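You operate a simulated robot arm through the tools that you are given. There is no shell and no other tool. Be economical: measure what you need, move in short steps, check, and stop when the job is done.

You run a simulated robot arm. Do the job below in one go: nothing can be reset, and whatever is moved stays where it is left.

Task
Set the bench unit's height with the 55 mm gauge block.
Fine: clamp the unit over the slide, push the block in under it on the slide, lower the unit till it is just clear of the block, then draw the slide out with the block.
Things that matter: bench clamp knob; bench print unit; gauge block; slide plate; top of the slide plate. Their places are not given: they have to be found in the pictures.

It is judged by the outcome, as a careful person would: the job done as asked, and still so three seconds after it is handed in. It fails if anything else is knocked over, pushed out of place, dropped, spilled or broken.

Robot
A 6-joint arm with a three-finger gripper, fixed in place. Base frame: the origin is at the foot of the arm, x ahead of it, y to its left, z up. Readings come in mm, rad, newtons and seconds.
Its first joint turns from -2.897 to 2.897 rad. Payload 4.89 kg.
Tool frame: the origin (TCP) lies between the finger pads and is the grasp point; the fingertips stand 30 mm ahead of it; z points along the fingers, y is the line along which they close. Largest opening 164 mm; the body of the gripper starts 125 mm behind the TCP.
Orientation is that of the tool frame in the base frame, as [roll, pitch, yaw] about the fixed x, y, z axes, in that order (R = Rz(yaw) Ry(pitch) Rx(roll)). With the fingers straight down and closing along the base's y, the tool's x points along the base's -x, its y along +y and its z along -z.

Tools
- The arm moves only by the tool jog_arm. Its argument "rows" is a list of rows, each a list of 3 entries, a list of its own where there are three numbers: the shift along the tool's x, y, z in units of 50 mm (1.0 is 50 mm), then the turn, a rotation vector about the tool's x, y, z in units of 4 degrees (1.0 is 4 degrees), then the opening, from 0 (shut) to 1 (fully open). In form: [[[tx, ty, tz], [ax, ay, az], claw], ...]. A call has 1 to 12 rows; each row shifts and turns the commanded pose from where the row before left it, along the tool's axes as they then stand. A call with a number of a shift or a turn outside -1 to 1 is refused whole. A row lasts 0.2 s, in which the tool goes at most 50 mm and 0.15 rad; a call with a longer step from one row to the next is refused whole, and so is a gripper value outside its range. Where a pose cannot be reached the arm comes as near as it can. A force on the tool above 40 N (or 10 N above the force at the start of the call, whichever is more), or a blocked arm, ends the call early, and 0.2 s more pass. Each finger travels about 108 mm/s and halts on what it meets, pressing with about 30 N; the grip force reading is that of the motor and also rises with nothing between the fingers. The clock runs only during rows and for 0.2 s after the last one: add rows that do not move to give the fingers time. It gives the time, the measured TCP pose, the force on the tool (base axes), the opening and the grip force at its end, in the units of the frame above (readings bear some noise), with the torque about the TCP (base axes, N m) and any sound that the robot's microphone picked up.
- Cameras (640 x 400 px; columns grow to the right, rows downward): "scene" is fixed at [51.8, 502.7, 1322.2]; the picture's right is [-0.08, -1.00, 0.00], its down [-0.21, 0.02, -0.98] and it looks along [0.97, -0.08, -0.21] (base axes); focal length 214 px, centre (320, 200). "wrist" rides on the gripper at [76, -2, -152] in the tool frame; the picture's right is [0.02, 1.00, 0.00], its down [-0.88, 0.02, -0.47] and it looks along [-0.47, 0.01, 0.88] (tool axes); focal length 247 px, centre (320, 200).
- capture(camera): a new picture of that camera. The clock stands still meanwhile.
- lift_body(by): slides the trunk up (or, below 0, down) by that many mm; the arm rides with it, the base frame stays. It gives what a move gives, with no picture.
- probe_pixels(camera, pixels): for up to 12 pixels [column, row] of the newest picture of that camera ("zoom" is the newest enlarged one), the place [x, y, z] in the base frame of the surface seen there, good to about 3 mm. The clock stands still meanwhile.
- inspect(camera, box): a new picture of the part [left, top, right, bottom] of that camera's present view, enlarged. The clock stands still meanwhile.
- close_job(): hands the job in; it is judged then, once.

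Go step by step. Measure first, check grasps and placings, and put right what went wrong. The budget is 80 turns and 34 pictures, counting those below and the enlarged ones. Unless the task says otherwise, let go and move clear before handing in, and close with one line.

The tools are called after ">>>" as a command line: name --argument value ..., lists and objects as JSON in quotes. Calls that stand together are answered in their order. jog_arm: Moves the arm, as the interface text tells. Its arguments: {"type":"object","properties":{"rows":{"type":"array","items":{"type":"array"}}},"required":["rows"]} The other tools are called the same way: lift_body (by) slides the trunk up or down; capture (camera) takes a picture; probe_pixels (camera, pixels) gives the place of the surface under pixels of a picture; inspect (camera, box) takes an enlarged picture of a part of a camera's view; close_job () hands the job in.

At the start:

```text
clock: 0.0
ee_pos: [370.7, 319.1, 1390.7]
tcp_rot: [3.141, 0.001, -3.141]
contact_force: [-0.1, 0.5, 0.4]
ft_torque: [-0.02, 0.0, 0.03]
gripper_width: 164.1
finger_force: 0.0
trunk travel left (down, up): [-125.0, 265.0]
```

scene: 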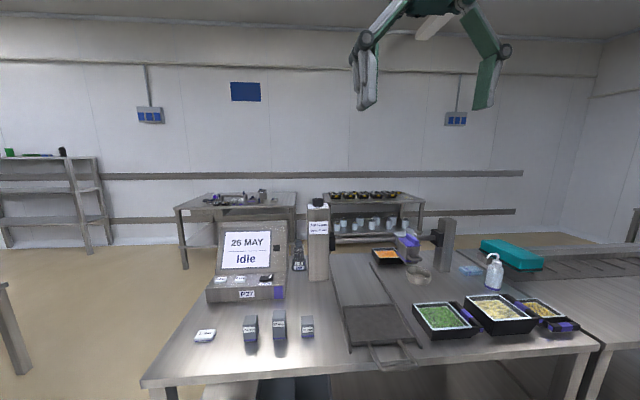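
wrist: 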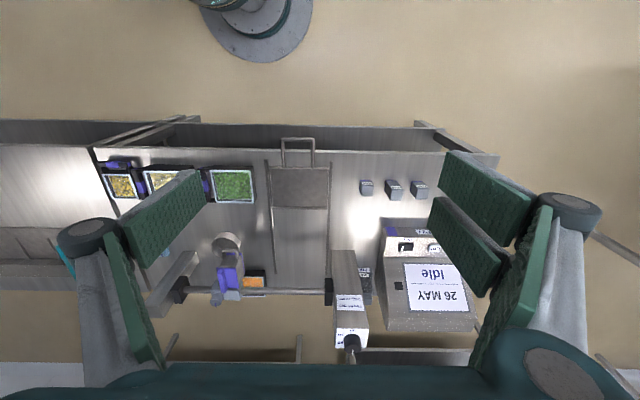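

The scene shows a bench with a slide plate (about 375,325), three blocks (250–307,325) and a clamp column on the right (445,240). I'll enlarge these to identify them.

>>> inspect --camera "scene" --box '[300, 190, 480, 302]'

>>> inspect --camera "scene" --box '[180, 280, 440, 400]'

```text
3.56 times, centred on (390, 246) of scene
```

zoom: 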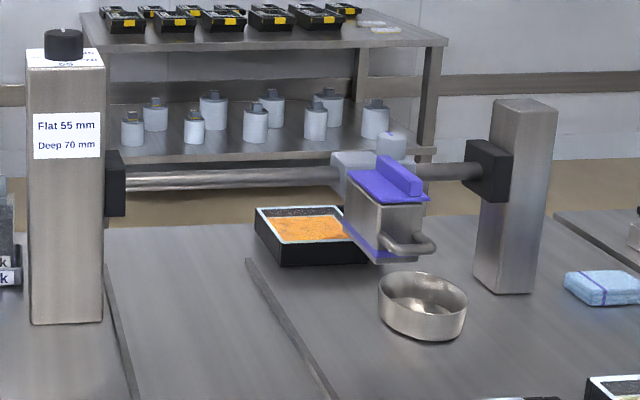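

```text
2.46 times, centred on (310, 340) of scene
```

zoom: 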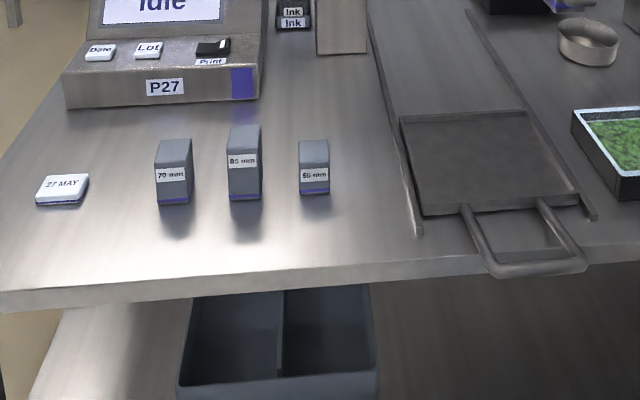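

The print unit hangs on a bar right of the slide. The 55 mm block is the shortest of the three. I'll look closer at the knob and unit.

>>> inspect --camera "scene" --box '[300, 192, 348, 222]'

>>> probe_pixels --camera "zoom" --pixels '[[240, 100], [240, 140], [240, 200], [180, 380], [240, 350]]'

>>> inspect --camera "scene" --box '[388, 222, 452, 262]'

>>> probe_pixels --camera "zoom" --pixels '[[150, 100], [100, 130], [180, 110], [220, 200], [200, 270], [60, 70]]'

```text
13.33 times, centred on (324, 207) of scene
```

zoom: 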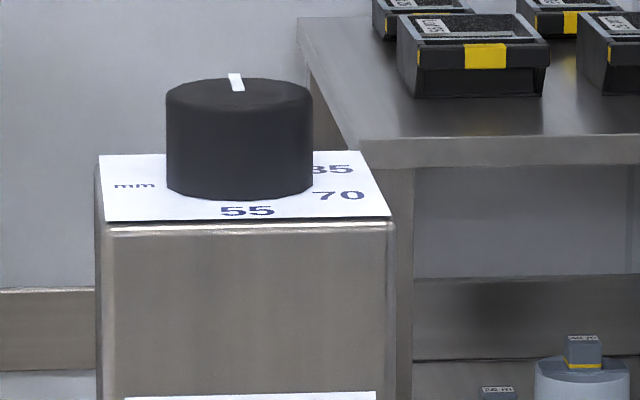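

```text
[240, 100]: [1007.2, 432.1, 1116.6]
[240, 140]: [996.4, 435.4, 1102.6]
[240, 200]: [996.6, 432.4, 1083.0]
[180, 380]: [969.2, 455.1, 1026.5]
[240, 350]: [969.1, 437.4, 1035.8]
```

```text
10.00 times, centred on (420, 242) of scene
```

zoom: 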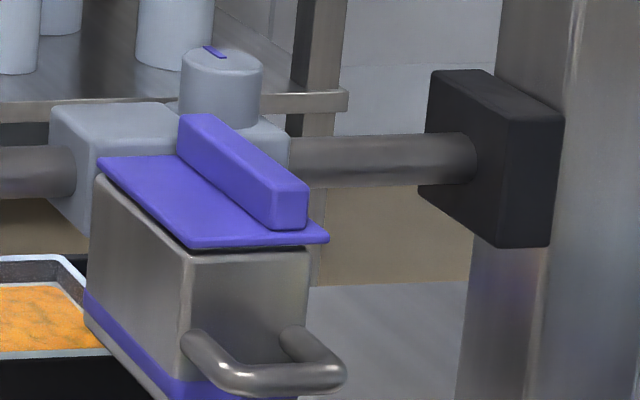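

```text
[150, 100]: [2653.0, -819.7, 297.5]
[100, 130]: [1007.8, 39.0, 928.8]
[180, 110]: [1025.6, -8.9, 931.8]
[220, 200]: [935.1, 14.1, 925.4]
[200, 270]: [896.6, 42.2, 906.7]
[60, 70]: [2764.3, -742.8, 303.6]
```

The left post has a height dial (marks 55/70/85, pointer facing away). The unit's bracket has a grey clamp knob with a blue mark, and there's a handle in front. Now I'll get the geometry of the block, slide, unit and bowl.

>>> inspect --camera "scene" --box '[240, 300, 420, 390]'

>>> probe_pixels --camera "scene" --pixels '[[307, 318], [307, 328], [279, 330], [346, 308], [396, 306], [352, 346], [412, 337], [378, 364], [410, 360], [370, 348], [404, 344], [360, 290]]'

>>> probe_pixels --camera "scene" --pixels '[[410, 232], [398, 250], [412, 254], [412, 259], [420, 260], [418, 278], [407, 275], [430, 275], [334, 240], [431, 238], [333, 270], [385, 256]]'

```text
3.56 times, centred on (330, 345) of scene
```

zoom: 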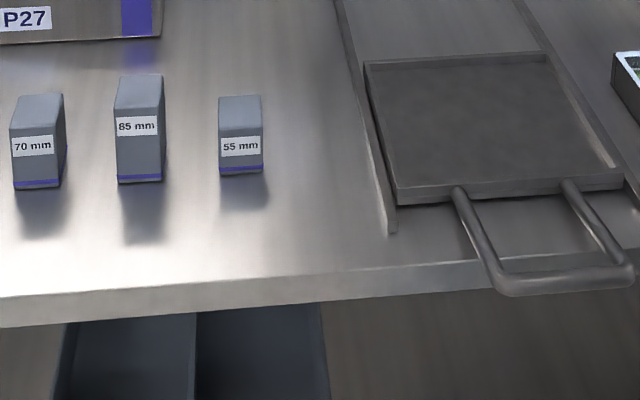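

```text
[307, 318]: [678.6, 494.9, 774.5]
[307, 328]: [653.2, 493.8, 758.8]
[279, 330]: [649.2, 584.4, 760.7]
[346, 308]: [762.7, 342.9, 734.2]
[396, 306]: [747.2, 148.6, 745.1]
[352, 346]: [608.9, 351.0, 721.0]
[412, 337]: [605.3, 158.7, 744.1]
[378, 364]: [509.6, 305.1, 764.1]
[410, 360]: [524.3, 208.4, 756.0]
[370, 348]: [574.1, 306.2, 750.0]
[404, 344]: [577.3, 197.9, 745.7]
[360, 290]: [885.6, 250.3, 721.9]
```

```text
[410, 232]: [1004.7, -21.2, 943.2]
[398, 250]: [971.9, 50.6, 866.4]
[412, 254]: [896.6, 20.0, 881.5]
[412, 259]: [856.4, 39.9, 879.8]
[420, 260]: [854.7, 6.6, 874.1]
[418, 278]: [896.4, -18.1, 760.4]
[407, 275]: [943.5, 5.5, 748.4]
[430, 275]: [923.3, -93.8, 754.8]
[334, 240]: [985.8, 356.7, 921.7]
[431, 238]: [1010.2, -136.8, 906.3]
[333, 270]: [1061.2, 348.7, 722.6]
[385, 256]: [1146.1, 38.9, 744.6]
```

Bench top is z≈720, the block top is at (678,495,775), and the slide plate spans x 590–760, y 150–345. The unit is near (940,10,870) on a bar at x≈1015. I'll fly over for a closer wrist view of the unit's clamp knob.

>>> jog_arm --rows '[[[-0.717, -0.4, 0.317], [0, 0, 0], 1], [[-0.717, -0.4, 0.317], [0, 0, 0], 1], [[-0.717, -0.4, 0.317], [0, 0, 0], 1], [[-0.717, -0.4, 0.317], [0, 0, 0], 1], [[-0.717, -0.4, 0.317], [0, 0, 0], 1], [[-0.717, -0.4, 0.317], [0, 0, 0], 1], [[-0.717, -0.4, 0.317], [0, 0, 0], 1], [[-0.717, -0.4, 0.317], [0, 0, 0], 1], [[-0.717, -0.4, 0.317], [0, 0, 0], 1], [[-0.717, -0.4, 0.317], [0, 0, 0], 1], [[-0.717, -0.4, 0.317], [0, 0, 0], 1], [[-0.717, -0.4, 0.317], [0, 0, 0], 1]]'

>>> capture --camera "wrist"

```text
clock: 2.6
ee_pos: [800.4, 80.2, 1200.3]
tcp_rot: [-3.142, 0.0, 3.141]
contact_force: [-1.5, 0.4, 1.4]
ft_torque: [-0.14, -0.31, 0.0]
gripper_width: 164.2
finger_force: 0.1
trunk travel left (down, up): [-125.0, 265.0]
```

```text
26 pictures are left
```

wrist: 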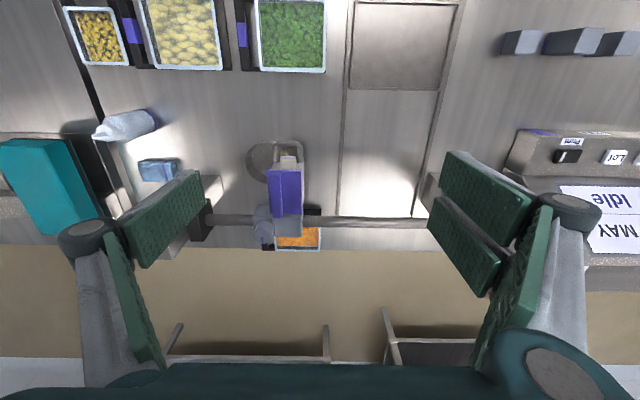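

The unit and clamp knob are near (285,205) in the wrist view. I'll enlarge that area and probe it.

>>> inspect --camera "wrist" --box '[230, 130, 350, 260]'

>>> probe_pixels --camera "wrist" --pixels '[[264, 230], [284, 190], [284, 210], [268, 180], [300, 180], [288, 160], [380, 222], [345, 150], [435, 150], [380, 80], [380, 40], [390, 150]]'

```text
3.08 times, centred on (290, 195) of wrist
```

zoom: 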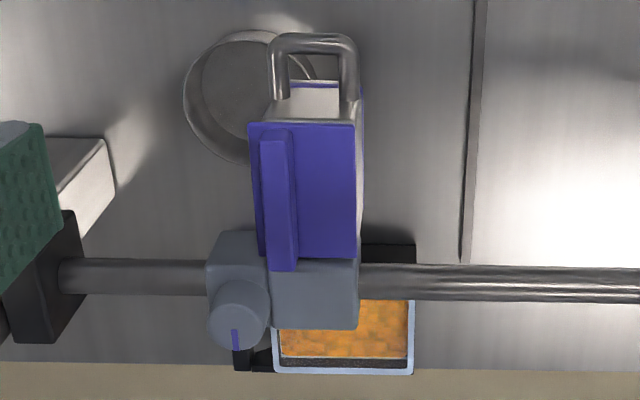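

```text
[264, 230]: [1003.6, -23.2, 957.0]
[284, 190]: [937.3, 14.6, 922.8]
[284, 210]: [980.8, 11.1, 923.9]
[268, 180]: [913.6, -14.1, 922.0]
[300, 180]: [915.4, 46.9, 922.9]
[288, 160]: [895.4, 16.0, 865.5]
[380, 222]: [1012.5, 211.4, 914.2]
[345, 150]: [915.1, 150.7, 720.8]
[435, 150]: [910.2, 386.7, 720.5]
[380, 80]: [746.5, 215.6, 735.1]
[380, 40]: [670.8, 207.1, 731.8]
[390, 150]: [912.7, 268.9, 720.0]
```

The unit's body is y −14..47 and x ≈895–975, with the lid at z≈922. The knob at (1003,−23,957) has its mark facing +x. I'll straddle the unit with open fingers and descend.

>>> jog_arm --rows '[[[-0.833, -0.433, 0], [0, 0, 0], 1], [[-0.833, -0.433, 0], [0, 0, 0], 1], [[-0.833, -0.433, 0], [0, 0, 0], 1], [[0, 0, 1], [0, 0, 0], 1], [[0, 0, 1], [0, 0, 0], 1], [[0, 0, 1], [0, 0, 0], 1], [[0, 0, 1], [0, 0, 0], 1], [[0, 0, 0.9], [0, 0, 0], 1], [[0, 0, 0.5], [0, 0, 0], 1], [[0, 0, 0.5], [0, 0, 0], 1], [[0, 0, 0.2], [0, 0, 0], 1]]'

>>> capture --camera "wrist"

```text
clock: 5.0
ee_pos: [924.7, 14.7, 895.8]
tcp_rot: [-3.142, -0.001, 3.141]
contact_force: [-1.1, -0.3, 0.2]
ft_torque: [0.0, -0.03, -0.01]
gripper_width: 164.1
finger_force: 0.1
trunk travel left (down, up): [-125.0, 265.0]
```

```text
24 pictures are left
```

wrist: 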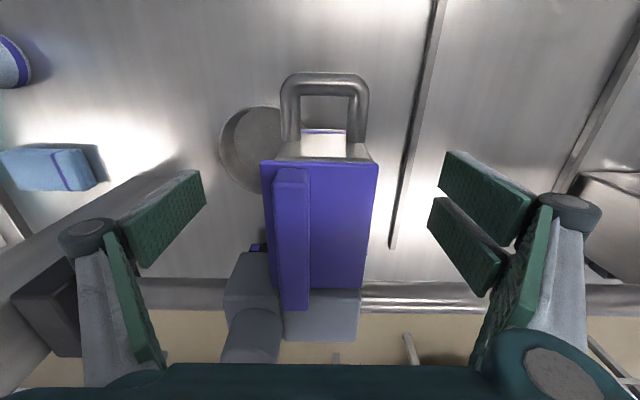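

The fingers straddle the unit. I'll narrow them to a loose straddle, probing the lid and rails, then push the unit gently to learn whether it is clamped.

>>> probe_pixels --camera "wrist" --pixels '[[264, 180], [375, 180], [320, 152], [285, 145], [368, 145], [432, 60], [398, 225], [610, 80], [590, 120], [325, 320], [250, 330], [320, 72]]'

>>> jog_arm --rows '[[[0, 0, 0], [0, 0, 0], 0.5], [[0, 0, 0], [0, 0, 0], 0.5], [[0, 0, 0], [0, 0, 0], 0.5], [[0, 0.1, 0], [0, 0, 0], 0.5], [[0, 0.1, 0], [0, 0, 0], 0.5], [[0, 0.1, 0], [0, 0, 0], 0.5], [[0, 0.1, 0], [0, 0, 0], 0.5], [[0, 0.1, 0], [0, 0, 0], 0.5]]'

```text
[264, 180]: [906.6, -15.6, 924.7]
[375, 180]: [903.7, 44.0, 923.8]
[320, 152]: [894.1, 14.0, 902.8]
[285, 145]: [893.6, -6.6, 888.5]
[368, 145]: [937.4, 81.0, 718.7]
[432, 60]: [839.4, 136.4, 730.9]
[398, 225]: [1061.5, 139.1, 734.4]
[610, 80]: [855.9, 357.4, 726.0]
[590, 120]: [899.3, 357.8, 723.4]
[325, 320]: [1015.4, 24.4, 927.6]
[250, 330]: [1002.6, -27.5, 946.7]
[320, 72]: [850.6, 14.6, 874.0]
```

```text
clock: 6.8
ee_pos: [925.8, 32.5, 895.5]
tcp_rot: [-3.139, 0.0, 3.137]
contact_force: [-0.1, -30.1, 5.0]
ft_torque: [0.49, 0.08, 0.38]
gripper_width: 93.7
finger_force: 14.9
trunk travel left (down, up): [-125.0, 265.0]
stopped in row 8: the force on the tool passed its limit at 43 N (the readings are from after the stop); the commanded pose is now the measured one
```

Rails are at y≈137 and 358, so the slide centre is ≈247. The unit held at 43 N, so it is clamped now. I'll back off, rise, and look at the knob.

>>> jog_arm --rows '[[[0, -0.36, 0], [0, 0, 0], 0.6], [[0, 0, 0], [0, 0, 0], 1], [[0, 0, -0.5], [0, 0, 0], 1], [[0, 0, -1], [0, 0, 0], 1], [[0, 0, -1], [0, 0, 0], 1], [[0, 0, -1], [0, 0, 0], 1], [[0.5, -0.7, 0], [0, 0, 0], 1]]'

>>> inspect --camera "wrist" --box '[220, 125, 420, 250]'

```text
clock: 8.4
ee_pos: [901.7, -16.0, 1071.8]
tcp_rot: [-3.139, -0.001, 3.139]
contact_force: [1.0, 1.1, -0.6]
ft_torque: [-0.23, 0.1, 0.0]
gripper_width: 164.0
finger_force: 0.0
trunk travel left (down, up): [-125.0, 265.0]
```

```text
3.20 times, centred on (320, 188) of wrist
```

zoom: 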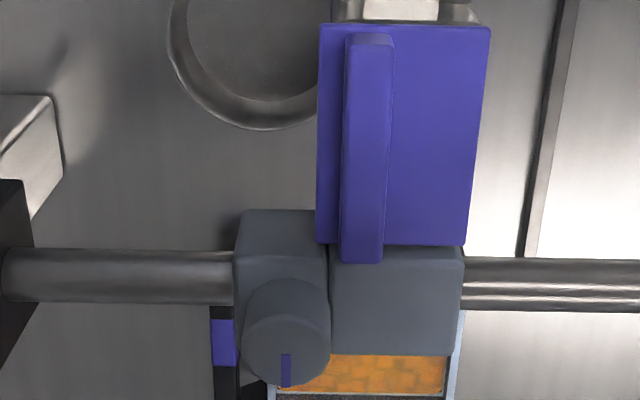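

>>> probe_pixels --camera "zoom" --pixels '[[285, 345], [255, 345], [320, 345], [288, 325], [285, 378], [362, 250], [280, 240], [390, 300], [285, 300], [245, 310], [440, 330], [260, 270]]'

```text
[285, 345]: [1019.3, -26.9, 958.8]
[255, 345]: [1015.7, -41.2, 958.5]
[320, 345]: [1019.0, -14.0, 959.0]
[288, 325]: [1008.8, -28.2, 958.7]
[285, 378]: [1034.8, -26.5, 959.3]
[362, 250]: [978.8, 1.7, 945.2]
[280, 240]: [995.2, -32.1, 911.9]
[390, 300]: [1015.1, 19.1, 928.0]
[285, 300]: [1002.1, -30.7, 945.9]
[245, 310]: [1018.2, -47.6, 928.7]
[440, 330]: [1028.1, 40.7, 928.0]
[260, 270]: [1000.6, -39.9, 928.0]
```

The knob centre is ≈(1017,−27), its top at z=959, the bracket top at 928 and the diameter ≈37. I'll come over it with a part-open grip and descend.

>>> jog_arm --rows '[[[-0.77, -0.07, 0], [0, 0, 0], 0.43], [[-0.77, -0.07, 0], [0, 0, 0], 0.43], [[-0.77, -0.07, 0], [0, 0, 0], 0.43], [[0, 0, 0.7], [0, 0, 0], 0.43], [[0, 0, 0.7], [0, 0, 0], 0.43], [[0, 0, 0.5], [0, 0, 0], 0.43], [[0, 0, 0.25], [0, 0, 0], 0.43]]'

>>> capture --camera "wrist"

```text
clock: 10.0
ee_pos: [1017.7, -29.6, 962.8]
tcp_rot: [-3.138, 0.0, 3.138]
contact_force: [0.2, -0.1, -0.5]
ft_torque: [0.04, -0.05, 0.02]
gripper_width: 70.3
finger_force: 0.2
trunk travel left (down, up): [-125.0, 265.0]
```

```text
22 pictures are left
```

wrist: 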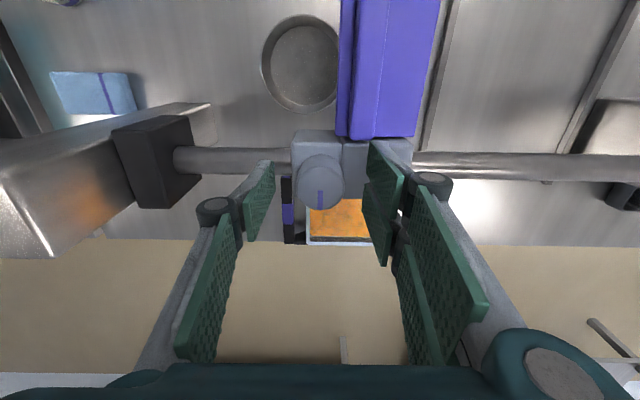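

The fingers straddle the knob. I'll grip it and try a small counter-clockwise turn to loosen it.

>>> jog_arm --rows '[[[0, 0, 0], [0, 0, 0], 0.1], [[0, 0, 0], [0, 0, 0], 0.1], [[0, 0, 0], [0, 0, 0], 0.1], [[0, 0, 0], [0, 0, -1], 0.1], [[0, 0, 0], [0, 0, -1], 0.1], [[0, 0, 0], [0, 0, -1], 0.1]]'

```text
clock: 11.4
ee_pos: [1015.9, -29.4, 964.8]
tcp_rot: [-3.137, 0.001, -2.934]
contact_force: [-1.1, -4.7, -1.8]
ft_torque: [-0.16, -0.11, 0.0]
gripper_width: 36.3
finger_force: 44.9
trunk travel left (down, up): [-125.0, 265.0]
```

It turned 12° with no resistance. Continuing.

>>> jog_arm --rows '[[[0, 0, 0], [0, 0, -1], 0.1], [[0, 0, 0], [0, 0, -1], 0.1], [[0, 0, 0], [0, 0, -1], 0.1], [[0, 0, 0], [0, 0, -1], 0.1], [[0, 0, 0], [0, 0, -1], 0.1], [[0, 0, 0], [0, 0, -1], 0.1], [[0, 0, 0], [0, 0, -1], 0.1], [[0, 0, 0], [0, 0, -1], 0.1], [[0, 0, 0], [0, 0, -1], 0.1], [[0, 0, 0], [0, 0, -1], 0.1], [[0, 0, 0], [0, 0, -1], 0.1], [[0, 0, 0], [0, 0, -1], 0.1]]'

>>> capture --camera "wrist"

```text
clock: 13.5
ee_pos: [1018.3, -28.2, 963.4]
tcp_rot: [-3.139, 0.001, -2.271]
contact_force: [12.0, -3.5, 2.3]
ft_torque: [-0.08, -0.15, -0.07]
gripper_width: 36.6
finger_force: 44.7
trunk travel left (down, up): [-125.0, 265.0]
stopped in row 10: the force on the tool passed its limit at 41 N (the readings are from after the stop); the commanded pose is now the measured one
```

```text
21 pictures are left
```

wrist: 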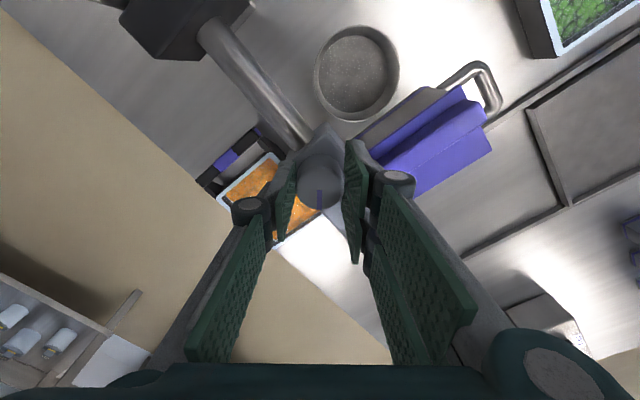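

The knob turned about 50° with the gripper before a force stop, either its end stop or the finger touching the lid ridge. I'll test gently whether the unit now slides toward +y.

>>> jog_arm --rows '[[[-0.0765, 0.0644, 0], [0, 0, 0], 0.1], [[-0.0765, 0.0644, 0], [0, 0, 0], 0.1], [[-0.0765, 0.0644, 0], [0, 0, 0], 0.1], [[-0.0765, 0.0644, 0], [0, 0, 0], 0.1]]'

```text
clock: 14.1
ee_pos: [1018.5, -26.6, 964.1]
tcp_rot: [-3.132, -0.004, -2.273]
contact_force: [4.7, -9.9, 0.7]
ft_torque: [-0.18, 0.21, -0.06]
gripper_width: 36.5
finger_force: 44.9
trunk travel left (down, up): [-125.0, 265.0]
stopped in row 2: the force on the tool passed its limit at 45 N (the readings are from after the stop); the commanded pose is now the measured one
```

Still clamped; the finger met the lid ridge. I'll release, lift, turn the hand back and regrip at a better angle.

>>> jog_arm --rows '[[[0, 0, 0], [0, 0, 0], 0.28], [[0, 0, 0], [0, 0, 0], 0.28], [[0, 0, -0.9], [0, 0, 0], 0.28], [[0, 0, 0], [0, 0, 1], 0.4], [[0, 0, 0], [0, 0, 1], 0.4], [[0, 0, 0], [0, 0, 1], 0.4], [[0, 0, 0], [0, 0, 1], 0.4], [[0, 0, 0], [0, 0, 1], 0.4], [[0, 0, 0], [0, 0, 1], 0.4], [[0, 0, 0], [0, 0, 1], 0.4], [[0, 0, 0], [0, 0, 1], 0.4], [[0, 0, 0], [0, 0, 1], 0.4]]'

>>> jog_arm --rows '[[[0, 0, 0], [0, 0, 1], 0.4], [[0, 0, 0], [0, 0, 1], 0.4], [[0, 0, 0], [0, 0, 1], 0.4], [[0, 0, 0], [0, 0, 1], 0.4], [[0, 0, 0], [0, 0, 1], 0.4], [[0, 0, 0], [0, 0, 1], 0.4], [[0, 0, 0], [0, 0, 1], 0.4], [[0, 0, 0], [0, 0, 1], 0.4], [[0, 0, 0], [0, 0, 1], 0.4], [[0, 0, 0], [0, 0, 1], 0.4], [[0, 0, 0], [0, 0, 1], 0.4], [[0, 0, 0], [0, 0, 1], 0.4]]'

>>> jog_arm --rows '[[[0, 0, 0], [0, 0, 1], 0.4], [[0, 0, 0], [0, 0, 1], 0.4], [[0, 0, 0], [0, 0, 1], 0.4], [[0, 0, 0], [0, 0, 1], 0.4]]'

>>> capture --camera "wrist"

```text
clock: 16.6
ee_pos: [1019.4, -26.6, 1009.2]
tcp_rot: [-3.135, 0.0, -2.902]
contact_force: [-0.4, 0.1, -0.4]
ft_torque: [-0.03, 0.02, -0.04]
gripper_width: 65.8
finger_force: 0.0
trunk travel left (down, up): [-125.0, 265.0]
```

```text
clock: 19.2
ee_pos: [1018.3, -25.4, 1009.6]
tcp_rot: [-3.137, 0.007, 2.544]
contact_force: [-0.3, 0.3, -0.8]
ft_torque: [0.0, 0.0, -0.01]
gripper_width: 65.4
finger_force: 0.0
trunk travel left (down, up): [-125.0, 265.0]
```

```text
clock: 20.2
ee_pos: [1019.1, -25.5, 1008.4]
tcp_rot: [-3.139, 0.006, 2.265]
contact_force: [-0.1, -0.4, 0.2]
ft_torque: [-0.02, 0.0, -0.01]
gripper_width: 65.7
finger_force: 0.0
trunk travel left (down, up): [-125.0, 265.0]
```

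```text
20 pictures are left
```

wrist: 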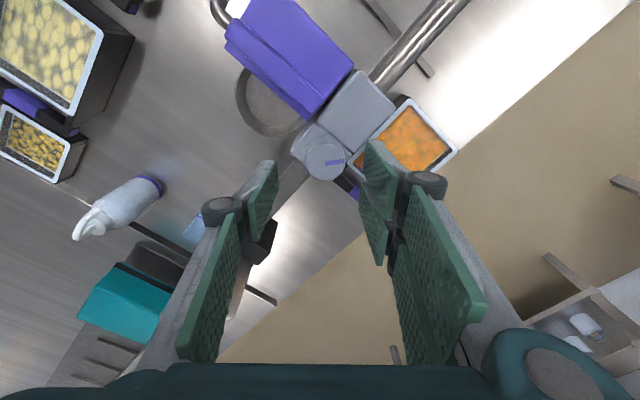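

The mark now points near 45–50°, so the knob did turn. I'll descend, regrip and continue counter-clockwise.

>>> jog_arm --rows '[[[0, 0, 0.5], [0, 0, 0], 0.4], [[0, 0, 0.4], [0, 0, 0], 0.4], [[0, 0, 0], [0, 0, 0], 0.1], [[0, 0, 0], [0, 0, 0], 0.1], [[0, 0, 0], [0, 0, 0], 0.1], [[0, 0, 0], [0, 0, -1], 0.1], [[0, 0, 0], [0, 0, -1], 0.1], [[0, 0, 0], [0, 0, -1], 0.1], [[0, 0, 0], [0, 0, -1], 0.1], [[0, 0, 0], [0, 0, -1], 0.1], [[0, 0, 0], [0, 0, -1], 0.1], [[0, 0, 0], [0, 0, -1], 0.1]]'

>>> jog_arm --rows '[[[0, 0, 0], [0, 0, -1], 0.1], [[0, 0, 0], [0, 0, -1], 0.1], [[0, 0, 0], [0, 0, -1], 0.1], [[0, 0, 0], [0, 0, -1], 0.1], [[0, 0, 0], [0, 0, -1], 0.1], [[0, 0, 0], [0, 0, -1], 0.1]]'

```text
clock: 21.2
ee_pos: [1020.8, -23.0, 964.5]
tcp_rot: [3.138, 0.01, 2.266]
contact_force: [12.0, 3.7, 0.3]
ft_torque: [-0.03, 0.03, 0.02]
gripper_width: 36.5
finger_force: 45.0
trunk travel left (down, up): [-125.0, 265.0]
stopped in row 4: the force on the tool passed its limit at 44 N (the readings are from after the stop); the commanded pose is now the measured one
```

```text
clock: 22.6
ee_pos: [1019.9, -23.3, 962.8]
tcp_rot: [-3.14, 0.008, 2.685]
contact_force: [22.5, -1.4, 0.4]
ft_torque: [-0.36, -1.14, 0.0]
gripper_width: 36.3
finger_force: 45.3
trunk travel left (down, up): [-125.0, 265.0]
```

24° more turned easily. Continuing.

>>> jog_arm --rows '[[[0, 0, 0], [0, 0, -1], 0.1], [[0, 0, 0], [0, 0, -1], 0.1], [[0, 0, 0], [0, 0, -1], 0.1], [[0, 0, 0], [0, 0, -1], 0.1], [[0, 0, 0], [0, 0, -1], 0.1], [[0, 0, 0], [0, 0, -1], 0.1], [[0, 0, 0], [0, 0, -1], 0.1], [[0, 0, 0], [0, 0, -1], 0.1]]'

```text
clock: 24.4
ee_pos: [1020.0, -24.3, 964.1]
tcp_rot: [-3.138, 0.006, -3.038]
contact_force: [16.1, -1.4, 0.9]
ft_torque: [-0.02, -0.66, -0.62]
gripper_width: 36.2
finger_force: 45.5
trunk travel left (down, up): [-125.0, 265.0]
```

Torque −0.62 N·m now suggests the end stop. I'll test sliding toward +y while holding the knob.

>>> jog_arm --rows '[[[0, 0, 0], [0, 0, 0.5], 0.1], [[-0.01, 0.1, 0], [0, 0, 0], 0.1], [[-0.01, 0.1, 0], [0, 0, 0], 0.1], [[-0.01, 0.1, 0], [0, 0, 0], 0.1], [[-0.01, 0.1, 0], [0, 0, 0], 0.1], [[-0.01, 0.1, 0], [0, 0, 0], 0.1]]'

```text
clock: 25.8
ee_pos: [1020.2, 1.0, 963.7]
tcp_rot: [-3.136, 0.006, -3.074]
contact_force: [14.6, 0.5, 1.7]
ft_torque: [-0.04, -0.27, 0.0]
gripper_width: 36.2
finger_force: 44.9
trunk travel left (down, up): [-125.0, 265.0]
```

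It slides freely. Continuing +207 mm to centre the unit over the slide.

>>> jog_arm --rows '[[[-0.05, 0.3, 0], [0, 0, 0], 0.1], [[-0.03, 0.4, 0], [0, 0, 0], 0.1], [[-0.027, 0.4, 0], [0, 0, 0], 0.1], [[-0.027, 0.4, 0], [0, 0, 0], 0.1], [[-0.027, 0.4, 0], [0, 0, 0], 0.1], [[-0.027, 0.4, 0], [0, 0, 0], 0.1], [[-0.027, 0.4, 0], [0, 0, 0], 0.1], [[-0.027, 0.4, 0], [0, 0, 0], 0.1], [[-0.027, 0.4, 0], [0, 0, 0], 0.1], [[-0.027, 0.4, 0], [0, 0, 0], 0.1], [[-0.013, 0.2, 0], [0, 0, 0], 0.1]]'

```text
clock: 28.3
ee_pos: [1022.1, 202.7, 963.4]
tcp_rot: [-3.133, 0.003, -3.077]
contact_force: [-10.6, -11.9, 0.2]
ft_torque: [-0.43, 0.81, -0.02]
gripper_width: 36.0
finger_force: 44.9
trunk travel left (down, up): [-125.0, 265.0]
stopped in row 11: the force on the tool passed its limit at 42 N (the readings are from after the stop); the commanded pose is now the measured one
```

It stopped at y=202.7 (unit centre ≈242). I'll check the picture to see why.

>>> inspect --camera "scene" --box '[290, 170, 450, 290]'

>>> probe_pixels --camera "zoom" --pixels '[[230, 250], [275, 245], [255, 285], [255, 300], [150, 200], [190, 330], [340, 330]]'

```text
3.33 times, centred on (370, 230) of scene
```

zoom: 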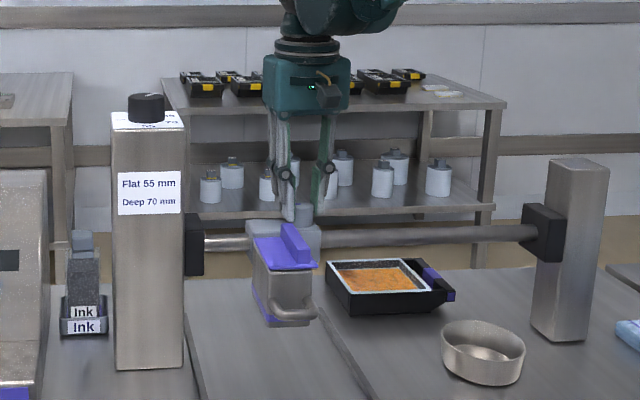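

```text
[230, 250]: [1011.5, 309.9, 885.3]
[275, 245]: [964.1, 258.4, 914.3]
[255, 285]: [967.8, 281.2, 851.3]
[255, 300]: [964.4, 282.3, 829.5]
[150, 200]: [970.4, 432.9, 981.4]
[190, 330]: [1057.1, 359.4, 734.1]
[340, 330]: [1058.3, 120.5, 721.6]
```

The unit is over the slide with nothing visibly in the way. I'll nudge another 5 mm with the x side load relaxed.

>>> jog_arm --rows '[[[0.03, 0, 0], [0, 0, 0], 0.1], [[-0.003, 0.05, 0], [0, 0, 0], 0.1], [[-0.003, 0.05, 0], [0, 0, 0], 0.1]]'

```text
clock: 29.1
ee_pos: [1021.7, 203.1, 963.6]
tcp_rot: [-3.13, 0.004, -3.08]
contact_force: [-2.7, -13.5, -1.0]
ft_torque: [0.07, 0.13, 0.02]
gripper_width: 36.3
finger_force: 45.2
trunk travel left (down, up): [-125.0, 265.0]
stopped in row 3: the force on the tool passed its limit at 44 N (the readings are from after the stop); the commanded pose is now the measured one
```

It's a firm stop, so the unit is over the slide (centre ≈243). Now I'll clamp it by turning the knob clockwise.

>>> jog_arm --rows '[[[0, -0.03, 0], [0, 0, 0], 0.1], [[0, 0, 0], [0, 0, 1], 0.1], [[0, 0, 0], [0, 0, 1], 0.1], [[0, 0, 0], [0, 0, 1], 0.1], [[0, 0, 0], [0, 0, 1], 0.1], [[0, 0, 0], [0, 0, 1], 0.1], [[0, 0, 0], [0, 0, 1], 0.1], [[0, 0, 0], [0, 0, 1], 0.1], [[0, 0, 0], [0, 0, 1], 0.1], [[0, 0, 0], [0, 0, 1], 0.1], [[0, 0, 0], [0, 0, 1], 0.1], [[0, 0, 0], [0, 0, 1], 0.1]]'

>>> jog_arm --rows '[[[0, 0, 0], [0, 0, 1], 0.1], [[0, 0, 0], [0, 0, 1], 0.1], [[0, 0, 0], [0, 0, 1], 0.1], [[0, 0, 0], [0, 0, 1], 0.1], [[0, 0, 0], [0, 0, 1], 0.1], [[0, 0, 0], [0, 0, 1], 0.1], [[0, 0, 0], [0, 0, 1], 0.1], [[0, 0, 0], [0, 0, 1], 0.1], [[0, 0, 0], [0, 0, 1], 0.1], [[0, 0, 0], [0, 0, 1], 0.1]]'

```text
clock: 31.7
ee_pos: [1021.8, 202.0, 963.1]
tcp_rot: [-3.138, 0.013, 2.434]
contact_force: [-3.2, -5.4, -0.9]
ft_torque: [0.06, 0.51, 0.0]
gripper_width: 36.3
finger_force: 45.0
trunk travel left (down, up): [-125.0, 265.0]
```

```text
clock: 33.9
ee_pos: [1023.3, 202.8, 962.2]
tcp_rot: [3.138, 0.013, 1.738]
contact_force: [1.6, 0.0, -0.5]
ft_torque: [-0.27, -0.06, 0.0]
gripper_width: 36.1
finger_force: 44.8
trunk travel left (down, up): [-125.0, 265.0]
```

84° turned; a few more degrees to feel the end stop.

>>> jog_arm --rows '[[[0, 0, 0], [0, 0, 1], 0.1], [[0, 0, 0], [0, 0, 1], 0.1], [[0, 0, 0], [0, 0, 1], 0.1], [[0, 0, 0], [0, 0, 1], 0.1]]'

>>> capture --camera "wrist"

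```text
clock: 34.9
ee_pos: [1021.5, 203.5, 962.2]
tcp_rot: [3.136, 0.011, 1.458]
contact_force: [5.7, 0.3, 1.7]
ft_torque: [0.12, -0.18, 0.6]
gripper_width: 36.3
finger_force: 44.8
trunk travel left (down, up): [-125.0, 265.0]
```

```text
18 pictures are left
```

wrist: 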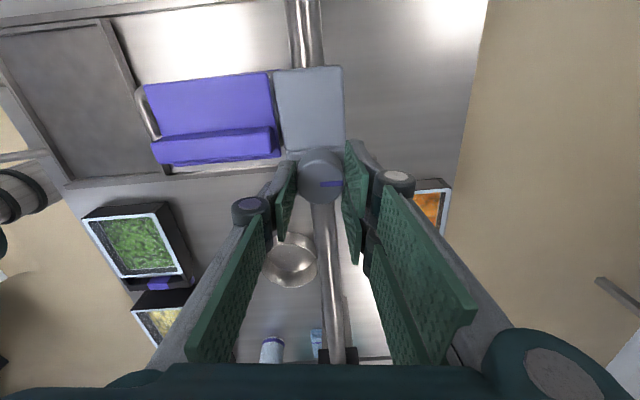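

Torque 0.6 and the mark back at +x: clamped. I'll test the hold with a small −y push, then release and lift.

>>> jog_arm --rows '[[[-0.05, 0, 0], [0, 0, 0], 0.1], [[-0.05, 0, 0], [0, 0, 0], 0.1]]'

>>> jog_arm --rows '[[[0, 0, 0], [0, 0, 0], 0.27], [[0, 0, 0], [0, 0, 0], 0.27], [[0, 0, -1], [0, 0, 0], 0.27], [[0, 0, -1], [0, 0, 0], 0.27], [[0, 0, -1], [0, 0, 0], 0.27], [[0, 0, -0.5], [0, 0, -1], 0.27], [[0, 0, 0], [0, 0, -1], 0.27], [[0, 0, 0], [0, 0, -1], 0.27], [[0, 0, 0], [0, 0, -1], 0.27], [[0, 0, 0], [0, 0, -1], 0.27], [[0, 0, 0], [0, 0, -1], 0.27], [[0, 0, 0], [0, 0, -1], 0.27]]'

>>> jog_arm --rows '[[[0, 0, 0], [0, 0, -1], 0.27], [[0, 0, 0], [0, 0, -1], 0.27], [[0, 0, 0], [0, 0, -1], 0.27], [[0, 0, 0], [0, 0, -1], 0.27], [[0, 0, 0], [0, 0, -1], 0.27], [[0, 0, 0], [0, 0, -1], 0.27], [[0, 0, 0], [0, 0, -1], 0.27], [[0, 0, 0], [0, 0, -1], 0.27], [[0, 0, 0], [0, 0, -1], 0.27], [[0, 0, 0], [0, 0, -1], 0.27], [[0, 0, 0], [0, 0, -1], 0.27], [[0, 0, 0], [0, 0, -1], 0.27]]'

```text
clock: 35.5
ee_pos: [1022.6, 201.6, 961.5]
tcp_rot: [3.133, 0.008, 1.46]
contact_force: [21.3, 30.6, 1.6]
ft_torque: [1.02, -0.61, 0.2]
gripper_width: 36.4
finger_force: 45.0
trunk travel left (down, up): [-125.0, 265.0]
```

```text
clock: 38.1
ee_pos: [1020.2, 200.7, 1136.7]
tcp_rot: [3.141, 0.013, 1.947]
contact_force: [0.5, 0.5, 0.2]
ft_torque: [0.04, 0.01, 0.0]
gripper_width: 44.0
finger_force: 0.1
trunk travel left (down, up): [-125.0, 265.0]
```

```text
clock: 40.7
ee_pos: [1019.1, 199.5, 1138.9]
tcp_rot: [-3.132, 0.009, 2.786]
contact_force: [-0.7, 0.0, -0.1]
ft_torque: [-0.03, 0.01, -0.01]
gripper_width: 44.2
finger_force: 0.0
trunk travel left (down, up): [-125.0, 265.0]
```

The clamp holds at 30 N. Now I'll straighten the hand and go over to the 55 mm block.

>>> jog_arm --rows '[[[0.3, 0, 0], [0, 0, -1], 0.6], [[0.3, 0, 0], [0, 0, -1], 0.6], [[0.3, 0, 0], [0, 0, -1], 0.6], [[0.3, 0, 0], [0, 0, -1], 0.6], [[0.3, 0, 0], [0, 0, -1.0], 0.6]]'

>>> jog_arm --rows '[[[0.7, 0.7, 0], [0, 0, 0], 0.6], [[0.7, 0.7, 0], [0, 0, 0], 0.6], [[0.7, 0.7, 0], [0, 0, 0], 0.6], [[0.7, 0.7, 0], [0, 0, 0], 0.6], [[0.7, 0.7, 0], [0, 0, 0], 0.6], [[0.7, 0.7, 0], [0, 0, 0], 0.6], [[0.7, 0.7, 0], [0, 0, 0], 0.6], [[0.7, 0.7, 0], [0, 0, 0], 0.6], [[0, 0, 1], [0, 0, 0], 0.6], [[0, 0, 1], [0, 0, 0], 0.6], [[0, 0, 1], [0, 0, 0], 0.6], [[0, 0, 1], [0, 0, 0], 0.6]]'

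>>> capture --camera "wrist"

```text
clock: 41.9
ee_pos: [948.4, 216.6, 1137.7]
tcp_rot: [-3.132, 0.005, 3.135]
contact_force: [0.7, 0.5, -0.5]
ft_torque: [0.03, 0.03, 0.0]
gripper_width: 98.2
finger_force: 0.0
trunk travel left (down, up): [-125.0, 265.0]
```

```text
clock: 44.5
ee_pos: [670.0, 496.6, 930.8]
tcp_rot: [-3.131, 0.006, 3.134]
contact_force: [-0.3, -0.7, 1.2]
ft_torque: [0.09, -0.14, -0.04]
gripper_width: 98.0
finger_force: 0.0
trunk travel left (down, up): [-125.0, 265.0]
```

```text
17 pictures are left
```

wrist: 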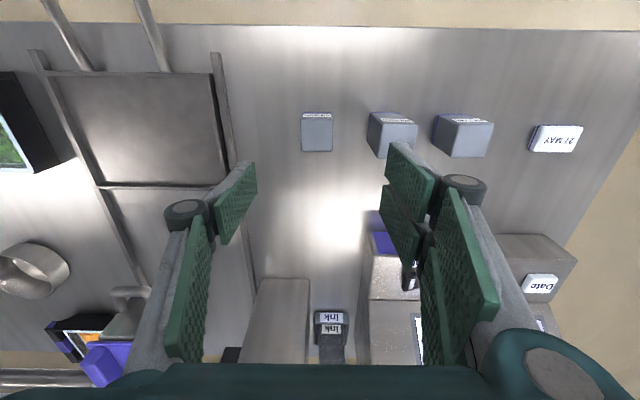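

The 55 mm block's top is at (317,132). I'll probe its corners and the slide plate edges.

>>> probe_pixels --camera "wrist" --pixels '[[304, 122], [331, 122], [304, 147], [331, 147], [318, 133], [370, 135], [60, 90], [205, 88], [110, 180], [205, 178], [85, 60], [160, 60]]'

```text
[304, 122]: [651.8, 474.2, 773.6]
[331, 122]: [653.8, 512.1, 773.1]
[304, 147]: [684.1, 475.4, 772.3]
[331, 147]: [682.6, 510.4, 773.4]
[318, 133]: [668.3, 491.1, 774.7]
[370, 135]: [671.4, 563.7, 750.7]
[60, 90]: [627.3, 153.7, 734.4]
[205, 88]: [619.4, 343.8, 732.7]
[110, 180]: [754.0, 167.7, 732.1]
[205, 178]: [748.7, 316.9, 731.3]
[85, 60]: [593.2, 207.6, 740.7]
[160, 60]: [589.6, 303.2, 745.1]
```

Block centre is (669,493), footprint ≈40×42, top z=774. I'll descend with a 62 mm opening and grip.

>>> jog_arm --rows '[[[0.02, -0.075, 0], [0, 0, 0], 0.38], [[0, 0, 1], [0, 0, 0], 0.38], [[0, 0, 0.9], [0, 0, 0], 0.38], [[0, 0, 0.9], [0, 0, 0], 0.38], [[0, 0, 0.4], [0, 0, 0], 0.38], [[0, 0, 0.3], [0, 0, 0], 0.38], [[0, 0, 0], [0, 0, 0], 0.1], [[0, 0, 0], [0, 0, 0], 0.1], [[0, 0, 0], [0, 0, 0], 0.1]]'

```text
clock: 46.5
ee_pos: [670.5, 489.5, 757.8]
tcp_rot: [-3.131, 0.004, 3.136]
contact_force: [0.2, -0.1, -0.3]
ft_torque: [-0.01, 0.0, 0.0]
gripper_width: 41.6
finger_force: 29.4
trunk travel left (down, up): [-125.0, 265.0]
```

Gripped at 41.6 mm. I'll lift and carry it over the plate to (683,242), descending to just above z=733.

>>> jog_arm --rows '[[[0, 0, -0.5], [0, 0, 0], 0.1], [[0, 0, -1], [0, 0, 0], 0.1], [[-0.043, -0.825, -0.5], [0, 0, 0], 0.1], [[-0.043, -0.825, 0], [0, 0, 0], 0.1], [[-0.043, -0.825, 0], [0, 0, 0], 0.1], [[-0.043, -0.825, 0], [0, 0, 0], 0.1], [[-0.043, -0.825, 0], [0, 0, 0], 0.1], [[-0.043, -0.825, 0], [0, 0, 0], 0.1], [[0, 0, 0.8], [0, 0, 0], 0.1], [[0, 0, 0.6], [0, 0, 0], 0.1], [[0, 0, 0.2], [0, 0, 0], 0.1], [[0, 0, 0], [0, 0, 0], 0.1]]'

>>> capture --camera "wrist"

```text
clock: 49.1
ee_pos: [681.1, 242.5, 779.1]
tcp_rot: [-3.131, 0.004, 3.135]
contact_force: [-0.2, -0.1, -2.1]
ft_torque: [0.02, 0.04, 0.01]
gripper_width: 41.6
finger_force: 29.6
trunk travel left (down, up): [-125.0, 265.0]
```

```text
16 pictures are left
```

wrist: 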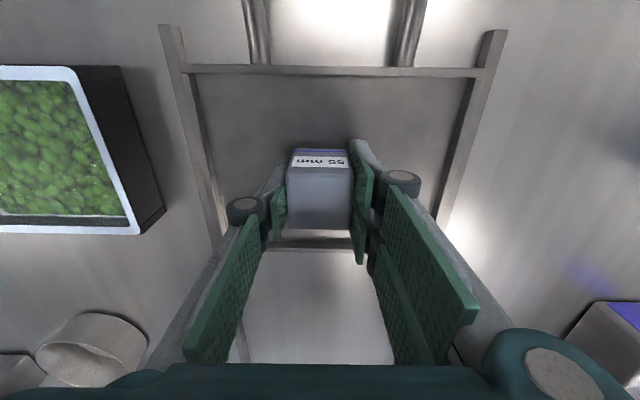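

The block hangs over the middle of the plate. I'll lower it in fine steps to touch.

>>> jog_arm --rows '[[[0, 0, 0.06], [0, 0, 0], 0.1], [[0, 0, 0.04], [0, 0, 0], 0.1], [[0, 0, 0.03], [0, 0, 0], 0.1], [[0, 0, 0.03], [0, 0, 0], 0.1], [[0, 0, 0.02], [0, 0, 0], 0.1]]'

```text
clock: 50.3
ee_pos: [682.1, 243.8, 770.3]
tcp_rot: [-3.131, 0.007, 3.135]
contact_force: [-0.5, 0.7, -1.3]
ft_torque: [0.04, 0.0, 0.01]
gripper_width: 41.4
finger_force: 30.3
trunk travel left (down, up): [-125.0, 265.0]
```

>>> jog_arm --rows '[[[0, 0, 0.02], [0, 0, 0], 0.1], [[0, 0, 0.02], [0, 0, 0], 0.1]]'

```text
clock: 50.9
ee_pos: [681.7, 243.5, 768.4]
tcp_rot: [-3.132, 0.005, 3.134]
contact_force: [0.2, -0.6, -2.9]
ft_torque: [0.03, 0.02, -0.01]
gripper_width: 41.5
finger_force: 29.5
trunk travel left (down, up): [-125.0, 265.0]
```

>>> jog_arm --rows '[[[0, 0, 0.02], [0, 0, 0], 0.1], [[0, 0, 0.02], [0, 0, 0], 0.1], [[0, 0, 0.02], [0, 0, 0], 0.1]]'

```text
clock: 51.7
ee_pos: [680.4, 244.0, 766.1]
tcp_rot: [-3.132, 0.007, 3.136]
contact_force: [4.8, 0.3, 24.7]
ft_torque: [0.04, -0.19, 0.0]
gripper_width: 41.6
finger_force: 29.6
trunk travel left (down, up): [-125.0, 265.0]
```

Contact at about 767, so the plate top is ≈729.5. I'll release, rise, and move above the inside of the handle loop at (555,255).

>>> jog_arm --rows '[[[0, 0, 0], [0, 0, 0], 0.4], [[0, 0, 0], [0, 0, 0], 0.4], [[0, 0, -0.4], [0, 0, 0], 0.4], [[0, 0, -1], [0, 0, 0], 0.4], [[0, 0, -1], [0, 0, 0], 0.4], [[0.5, 0.04, 0], [0, 0, 0], 0], [[0.5, 0.04, 0], [0, 0, 0], 0], [[0.5, 0.04, 0], [0, 0, 0], 0], [[0.5, 0.04, 0], [0, 0, 0], 0], [[0.5, 0.04, 0], [0, 0, 0], 0]]'

>>> capture --camera "wrist"

```text
clock: 53.9
ee_pos: [556.7, 255.5, 885.0]
tcp_rot: [-3.131, 0.005, 3.134]
contact_force: [0.9, 0.3, -0.5]
ft_torque: [0.01, 0.18, -0.02]
gripper_width: 0.0
finger_force: 29.7
trunk travel left (down, up): [-125.0, 265.0]
```

```text
15 pictures are left
```

wrist: 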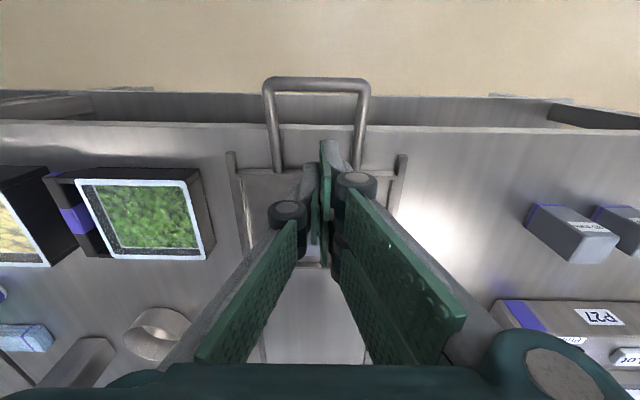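

>>> probe_pixels --camera "wrist" --pixels '[[315, 82], [315, 88], [275, 140], [359, 140], [279, 165], [357, 165], [300, 171], [370, 173], [300, 150], [300, 128]]'

```text
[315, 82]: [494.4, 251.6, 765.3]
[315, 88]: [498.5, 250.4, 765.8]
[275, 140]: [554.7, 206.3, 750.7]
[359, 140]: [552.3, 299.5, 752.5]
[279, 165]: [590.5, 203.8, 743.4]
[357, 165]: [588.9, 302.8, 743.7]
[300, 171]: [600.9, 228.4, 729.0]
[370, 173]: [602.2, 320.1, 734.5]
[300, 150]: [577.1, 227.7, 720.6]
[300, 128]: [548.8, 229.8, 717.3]
```

The loop interior is clear (rods at y 206/300, lip at x≈598, crossbar at x≈497). I'll descend inside it and push the slide in by its front lip.

>>> jog_arm --rows '[[[0, 0, 0.9], [0, 0, 0], 0], [[0, 0, 0.9], [0, 0, 0], 0], [[0, 0, 0.5], [0, 0, 0], 0], [[0, 0, 0.22], [0, 0, 0], 0], [[-0.2, 0, 0], [0, 0, 0], 0], [[-0.2, 0, 0], [0, 0, 0], 0], [[-0.15, 0, 0], [0, 0, 0], 0], [[-0.15, 0, 0], [0, 0, 0], 0], [[-0.15, 0, 0], [0, 0, 0], 0], [[-0.15, 0, 0], [0, 0, 0], 0]]'

```text
clock: 56.1
ee_pos: [606.0, 252.4, 759.5]
tcp_rot: [-3.131, 0.007, 3.135]
contact_force: [-0.6, 0.5, -0.2]
ft_torque: [0.03, 0.0, 0.0]
gripper_width: 0.0
finger_force: 29.8
trunk travel left (down, up): [-125.0, 265.0]
```

The force is near zero although the finger should be past the lip's start; I'll check whether the slide moved.

>>> capture --camera "wrist"

>>> probe_pixels --camera "wrist" --pixels '[[315, 40], [250, 110], [270, 118], [400, 115], [320, 225]]'

```text
14 pictures are left
```

wrist: 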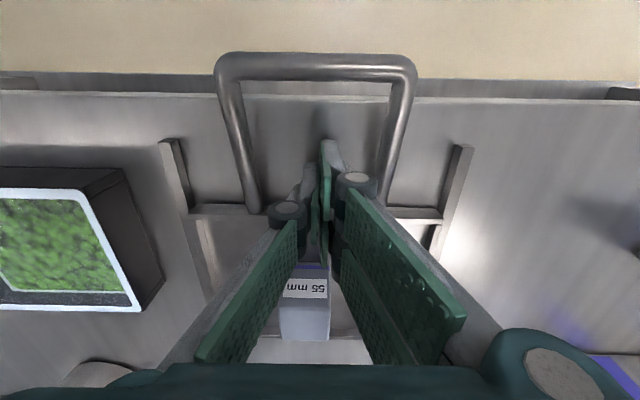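

```text
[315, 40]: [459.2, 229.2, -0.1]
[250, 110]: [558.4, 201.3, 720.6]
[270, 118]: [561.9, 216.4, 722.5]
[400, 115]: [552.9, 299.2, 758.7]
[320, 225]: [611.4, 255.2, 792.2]
```

The slide is moving with the finger (its lip is now inside the rail ends) at very low force. Continuing.

>>> jog_arm --rows '[[[-0.25, 0, 0], [0, 0, 0], 0], [[-0.3, 0, 0], [0, 0, 0], 0], [[-0.3, 0, 0], [0, 0, 0], 0], [[-0.3, 0, 0], [0, 0, 0], 0], [[-0.3, 0, 0], [0, 0, 0], 0], [[-0.3, 0, 0], [0, 0, 0], 0], [[-0.3, 0, 0], [0, 0, 0], 0], [[-0.3, 0, 0], [0, 0, 0], 0], [[-0.3, 0, 0], [0, 0, 0], 0], [[-0.3, 0, 0], [0, 0, 0], 0], [[-0.25, 0, 0], [0, 0, 0], 0], [[-0.15, 0, 0], [0, 0, 0], 0]]'

>>> capture --camera "scene"

```text
clock: 58.7
ee_pos: [773.7, 253.3, 759.4]
tcp_rot: [-3.132, 0.007, 3.135]
contact_force: [0.2, -0.3, -0.4]
ft_torque: [0.04, 0.02, 0.04]
gripper_width: 0.0
finger_force: 30.2
trunk travel left (down, up): [-125.0, 265.0]
```

```text
13 pictures are left
```

scene: 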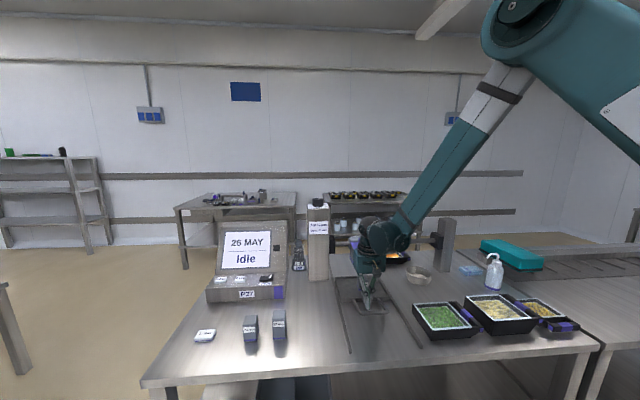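

The slide is moving well, with the block now near x≈870. I'll lift and step behind the crossbar for the last part, keeping clear of the unit.

>>> jog_arm --rows '[[[0.1, 0, -0.6], [0, 0, 0], 0], [[0, 0, -1], [0, 0, 0], 0], [[0.8, 0, 0], [0, 0, 0], 0], [[0.9, 0, 0], [0, 0, 0], 0], [[0.9, 0, 0], [0, 0, 0], 0], [[0, 0, 0.8], [0, 0, 0], 0], [[0, 0, 0.6], [0, 0, 0], 0]]'

>>> capture --camera "wrist"

>>> probe_pixels --camera "wrist" --pixels '[[315, 200], [300, 220], [320, 240], [250, 240], [390, 240]]'

```text
clock: 60.3
ee_pos: [636.5, 252.8, 770.0]
tcp_rot: [-3.132, 0.007, 3.136]
contact_force: [-2.2, -0.4, 1.1]
ft_torque: [0.09, -0.29, 0.0]
gripper_width: 0.0
finger_force: 29.8
trunk travel left (down, up): [-125.0, 265.0]
```

```text
12 pictures are left
```

wrist: 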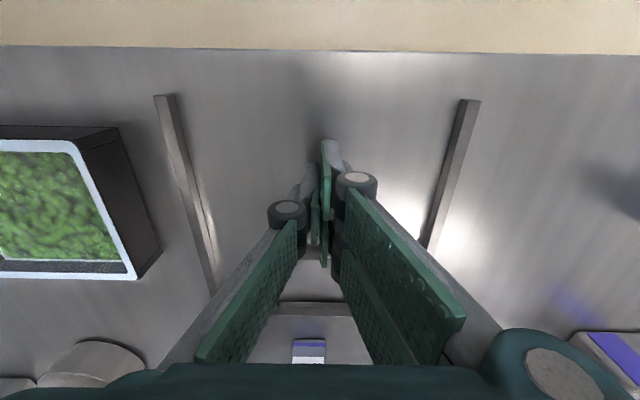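

```text
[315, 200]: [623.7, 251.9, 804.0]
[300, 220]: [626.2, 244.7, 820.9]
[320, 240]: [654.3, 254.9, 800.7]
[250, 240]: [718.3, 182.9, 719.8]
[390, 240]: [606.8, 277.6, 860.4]
```

>>> probe_pixels --camera "wrist" --pixels '[[312, 303], [290, 310], [308, 352], [312, 285], [308, 330], [335, 310]]'

```text
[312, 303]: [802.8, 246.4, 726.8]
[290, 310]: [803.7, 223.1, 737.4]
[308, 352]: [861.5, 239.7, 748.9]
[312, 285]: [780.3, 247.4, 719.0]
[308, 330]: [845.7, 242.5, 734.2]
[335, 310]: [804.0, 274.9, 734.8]
```

The slide coasted a little (lip at 803, block front face at 861). I'll push by the crossbar slowly for about 53 mm more.

>>> jog_arm --rows '[[[-0.3, -0.1, 0], [0, 0, 0], 0], [[-0.3, 0, 0], [0, 0, 0], 0], [[-0.15, 0, 0], [0, 0, 0], 0], [[-0.15, 0, 0], [0, 0, 0], 0], [[-0.15, 0, 0], [0, 0, 0], 0], [[-0.15, 0, 0], [0, 0, 0], 0], [[-0.15, 0, 0], [0, 0, 0], 0], [[-0.15, 0, 0], [0, 0, 0], 0], [[-0.12, 0, 0], [0, 0, 0], 0], [[-0.1, 0, 0], [0, 0, 0], 0], [[-0.08, 0, 0], [0, 0, 0], 0], [[-0.04, 0, 0], [0, 0, 0], 0]]'

>>> capture --camera "wrist"

```text
clock: 62.6
ee_pos: [719.7, 246.3, 769.5]
tcp_rot: [-3.13, -0.001, 3.135]
contact_force: [-10.8, -0.2, -2.2]
ft_torque: [0.03, 0.15, 0.01]
gripper_width: 0.0
finger_force: 29.8
trunk travel left (down, up): [-125.0, 265.0]
stopped in row 11: the force on the tool passed its limit at 48 N (the readings are from after the stop); the commanded pose is now the measured one
```

```text
11 pictures are left
```

wrist: 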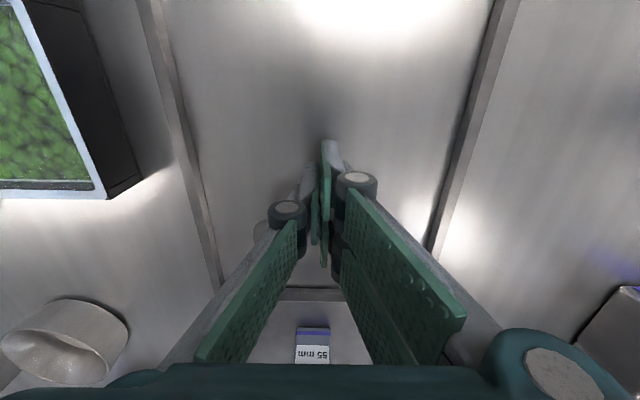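

>>> probe_pixels --camera "wrist" --pixels '[[312, 295], [312, 332], [312, 345], [312, 353], [298, 345], [328, 345]]'

>>> inspect --camera "scene" --box '[320, 225, 400, 305]'

```text
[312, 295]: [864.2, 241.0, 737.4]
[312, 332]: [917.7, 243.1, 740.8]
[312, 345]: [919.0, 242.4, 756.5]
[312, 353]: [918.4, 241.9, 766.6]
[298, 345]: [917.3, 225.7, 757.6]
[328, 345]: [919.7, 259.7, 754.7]
```

```text
5.00 times, centred on (360, 265) of scene
```

zoom: 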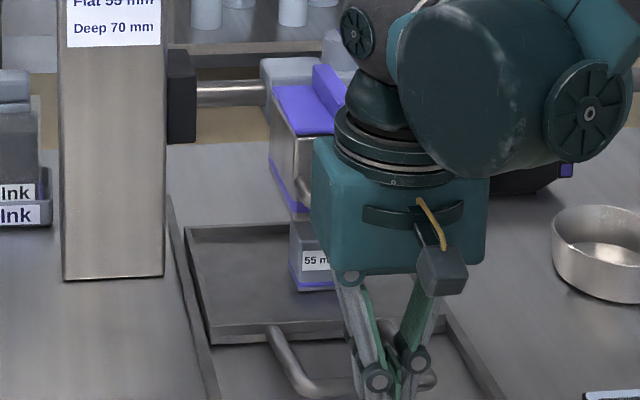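

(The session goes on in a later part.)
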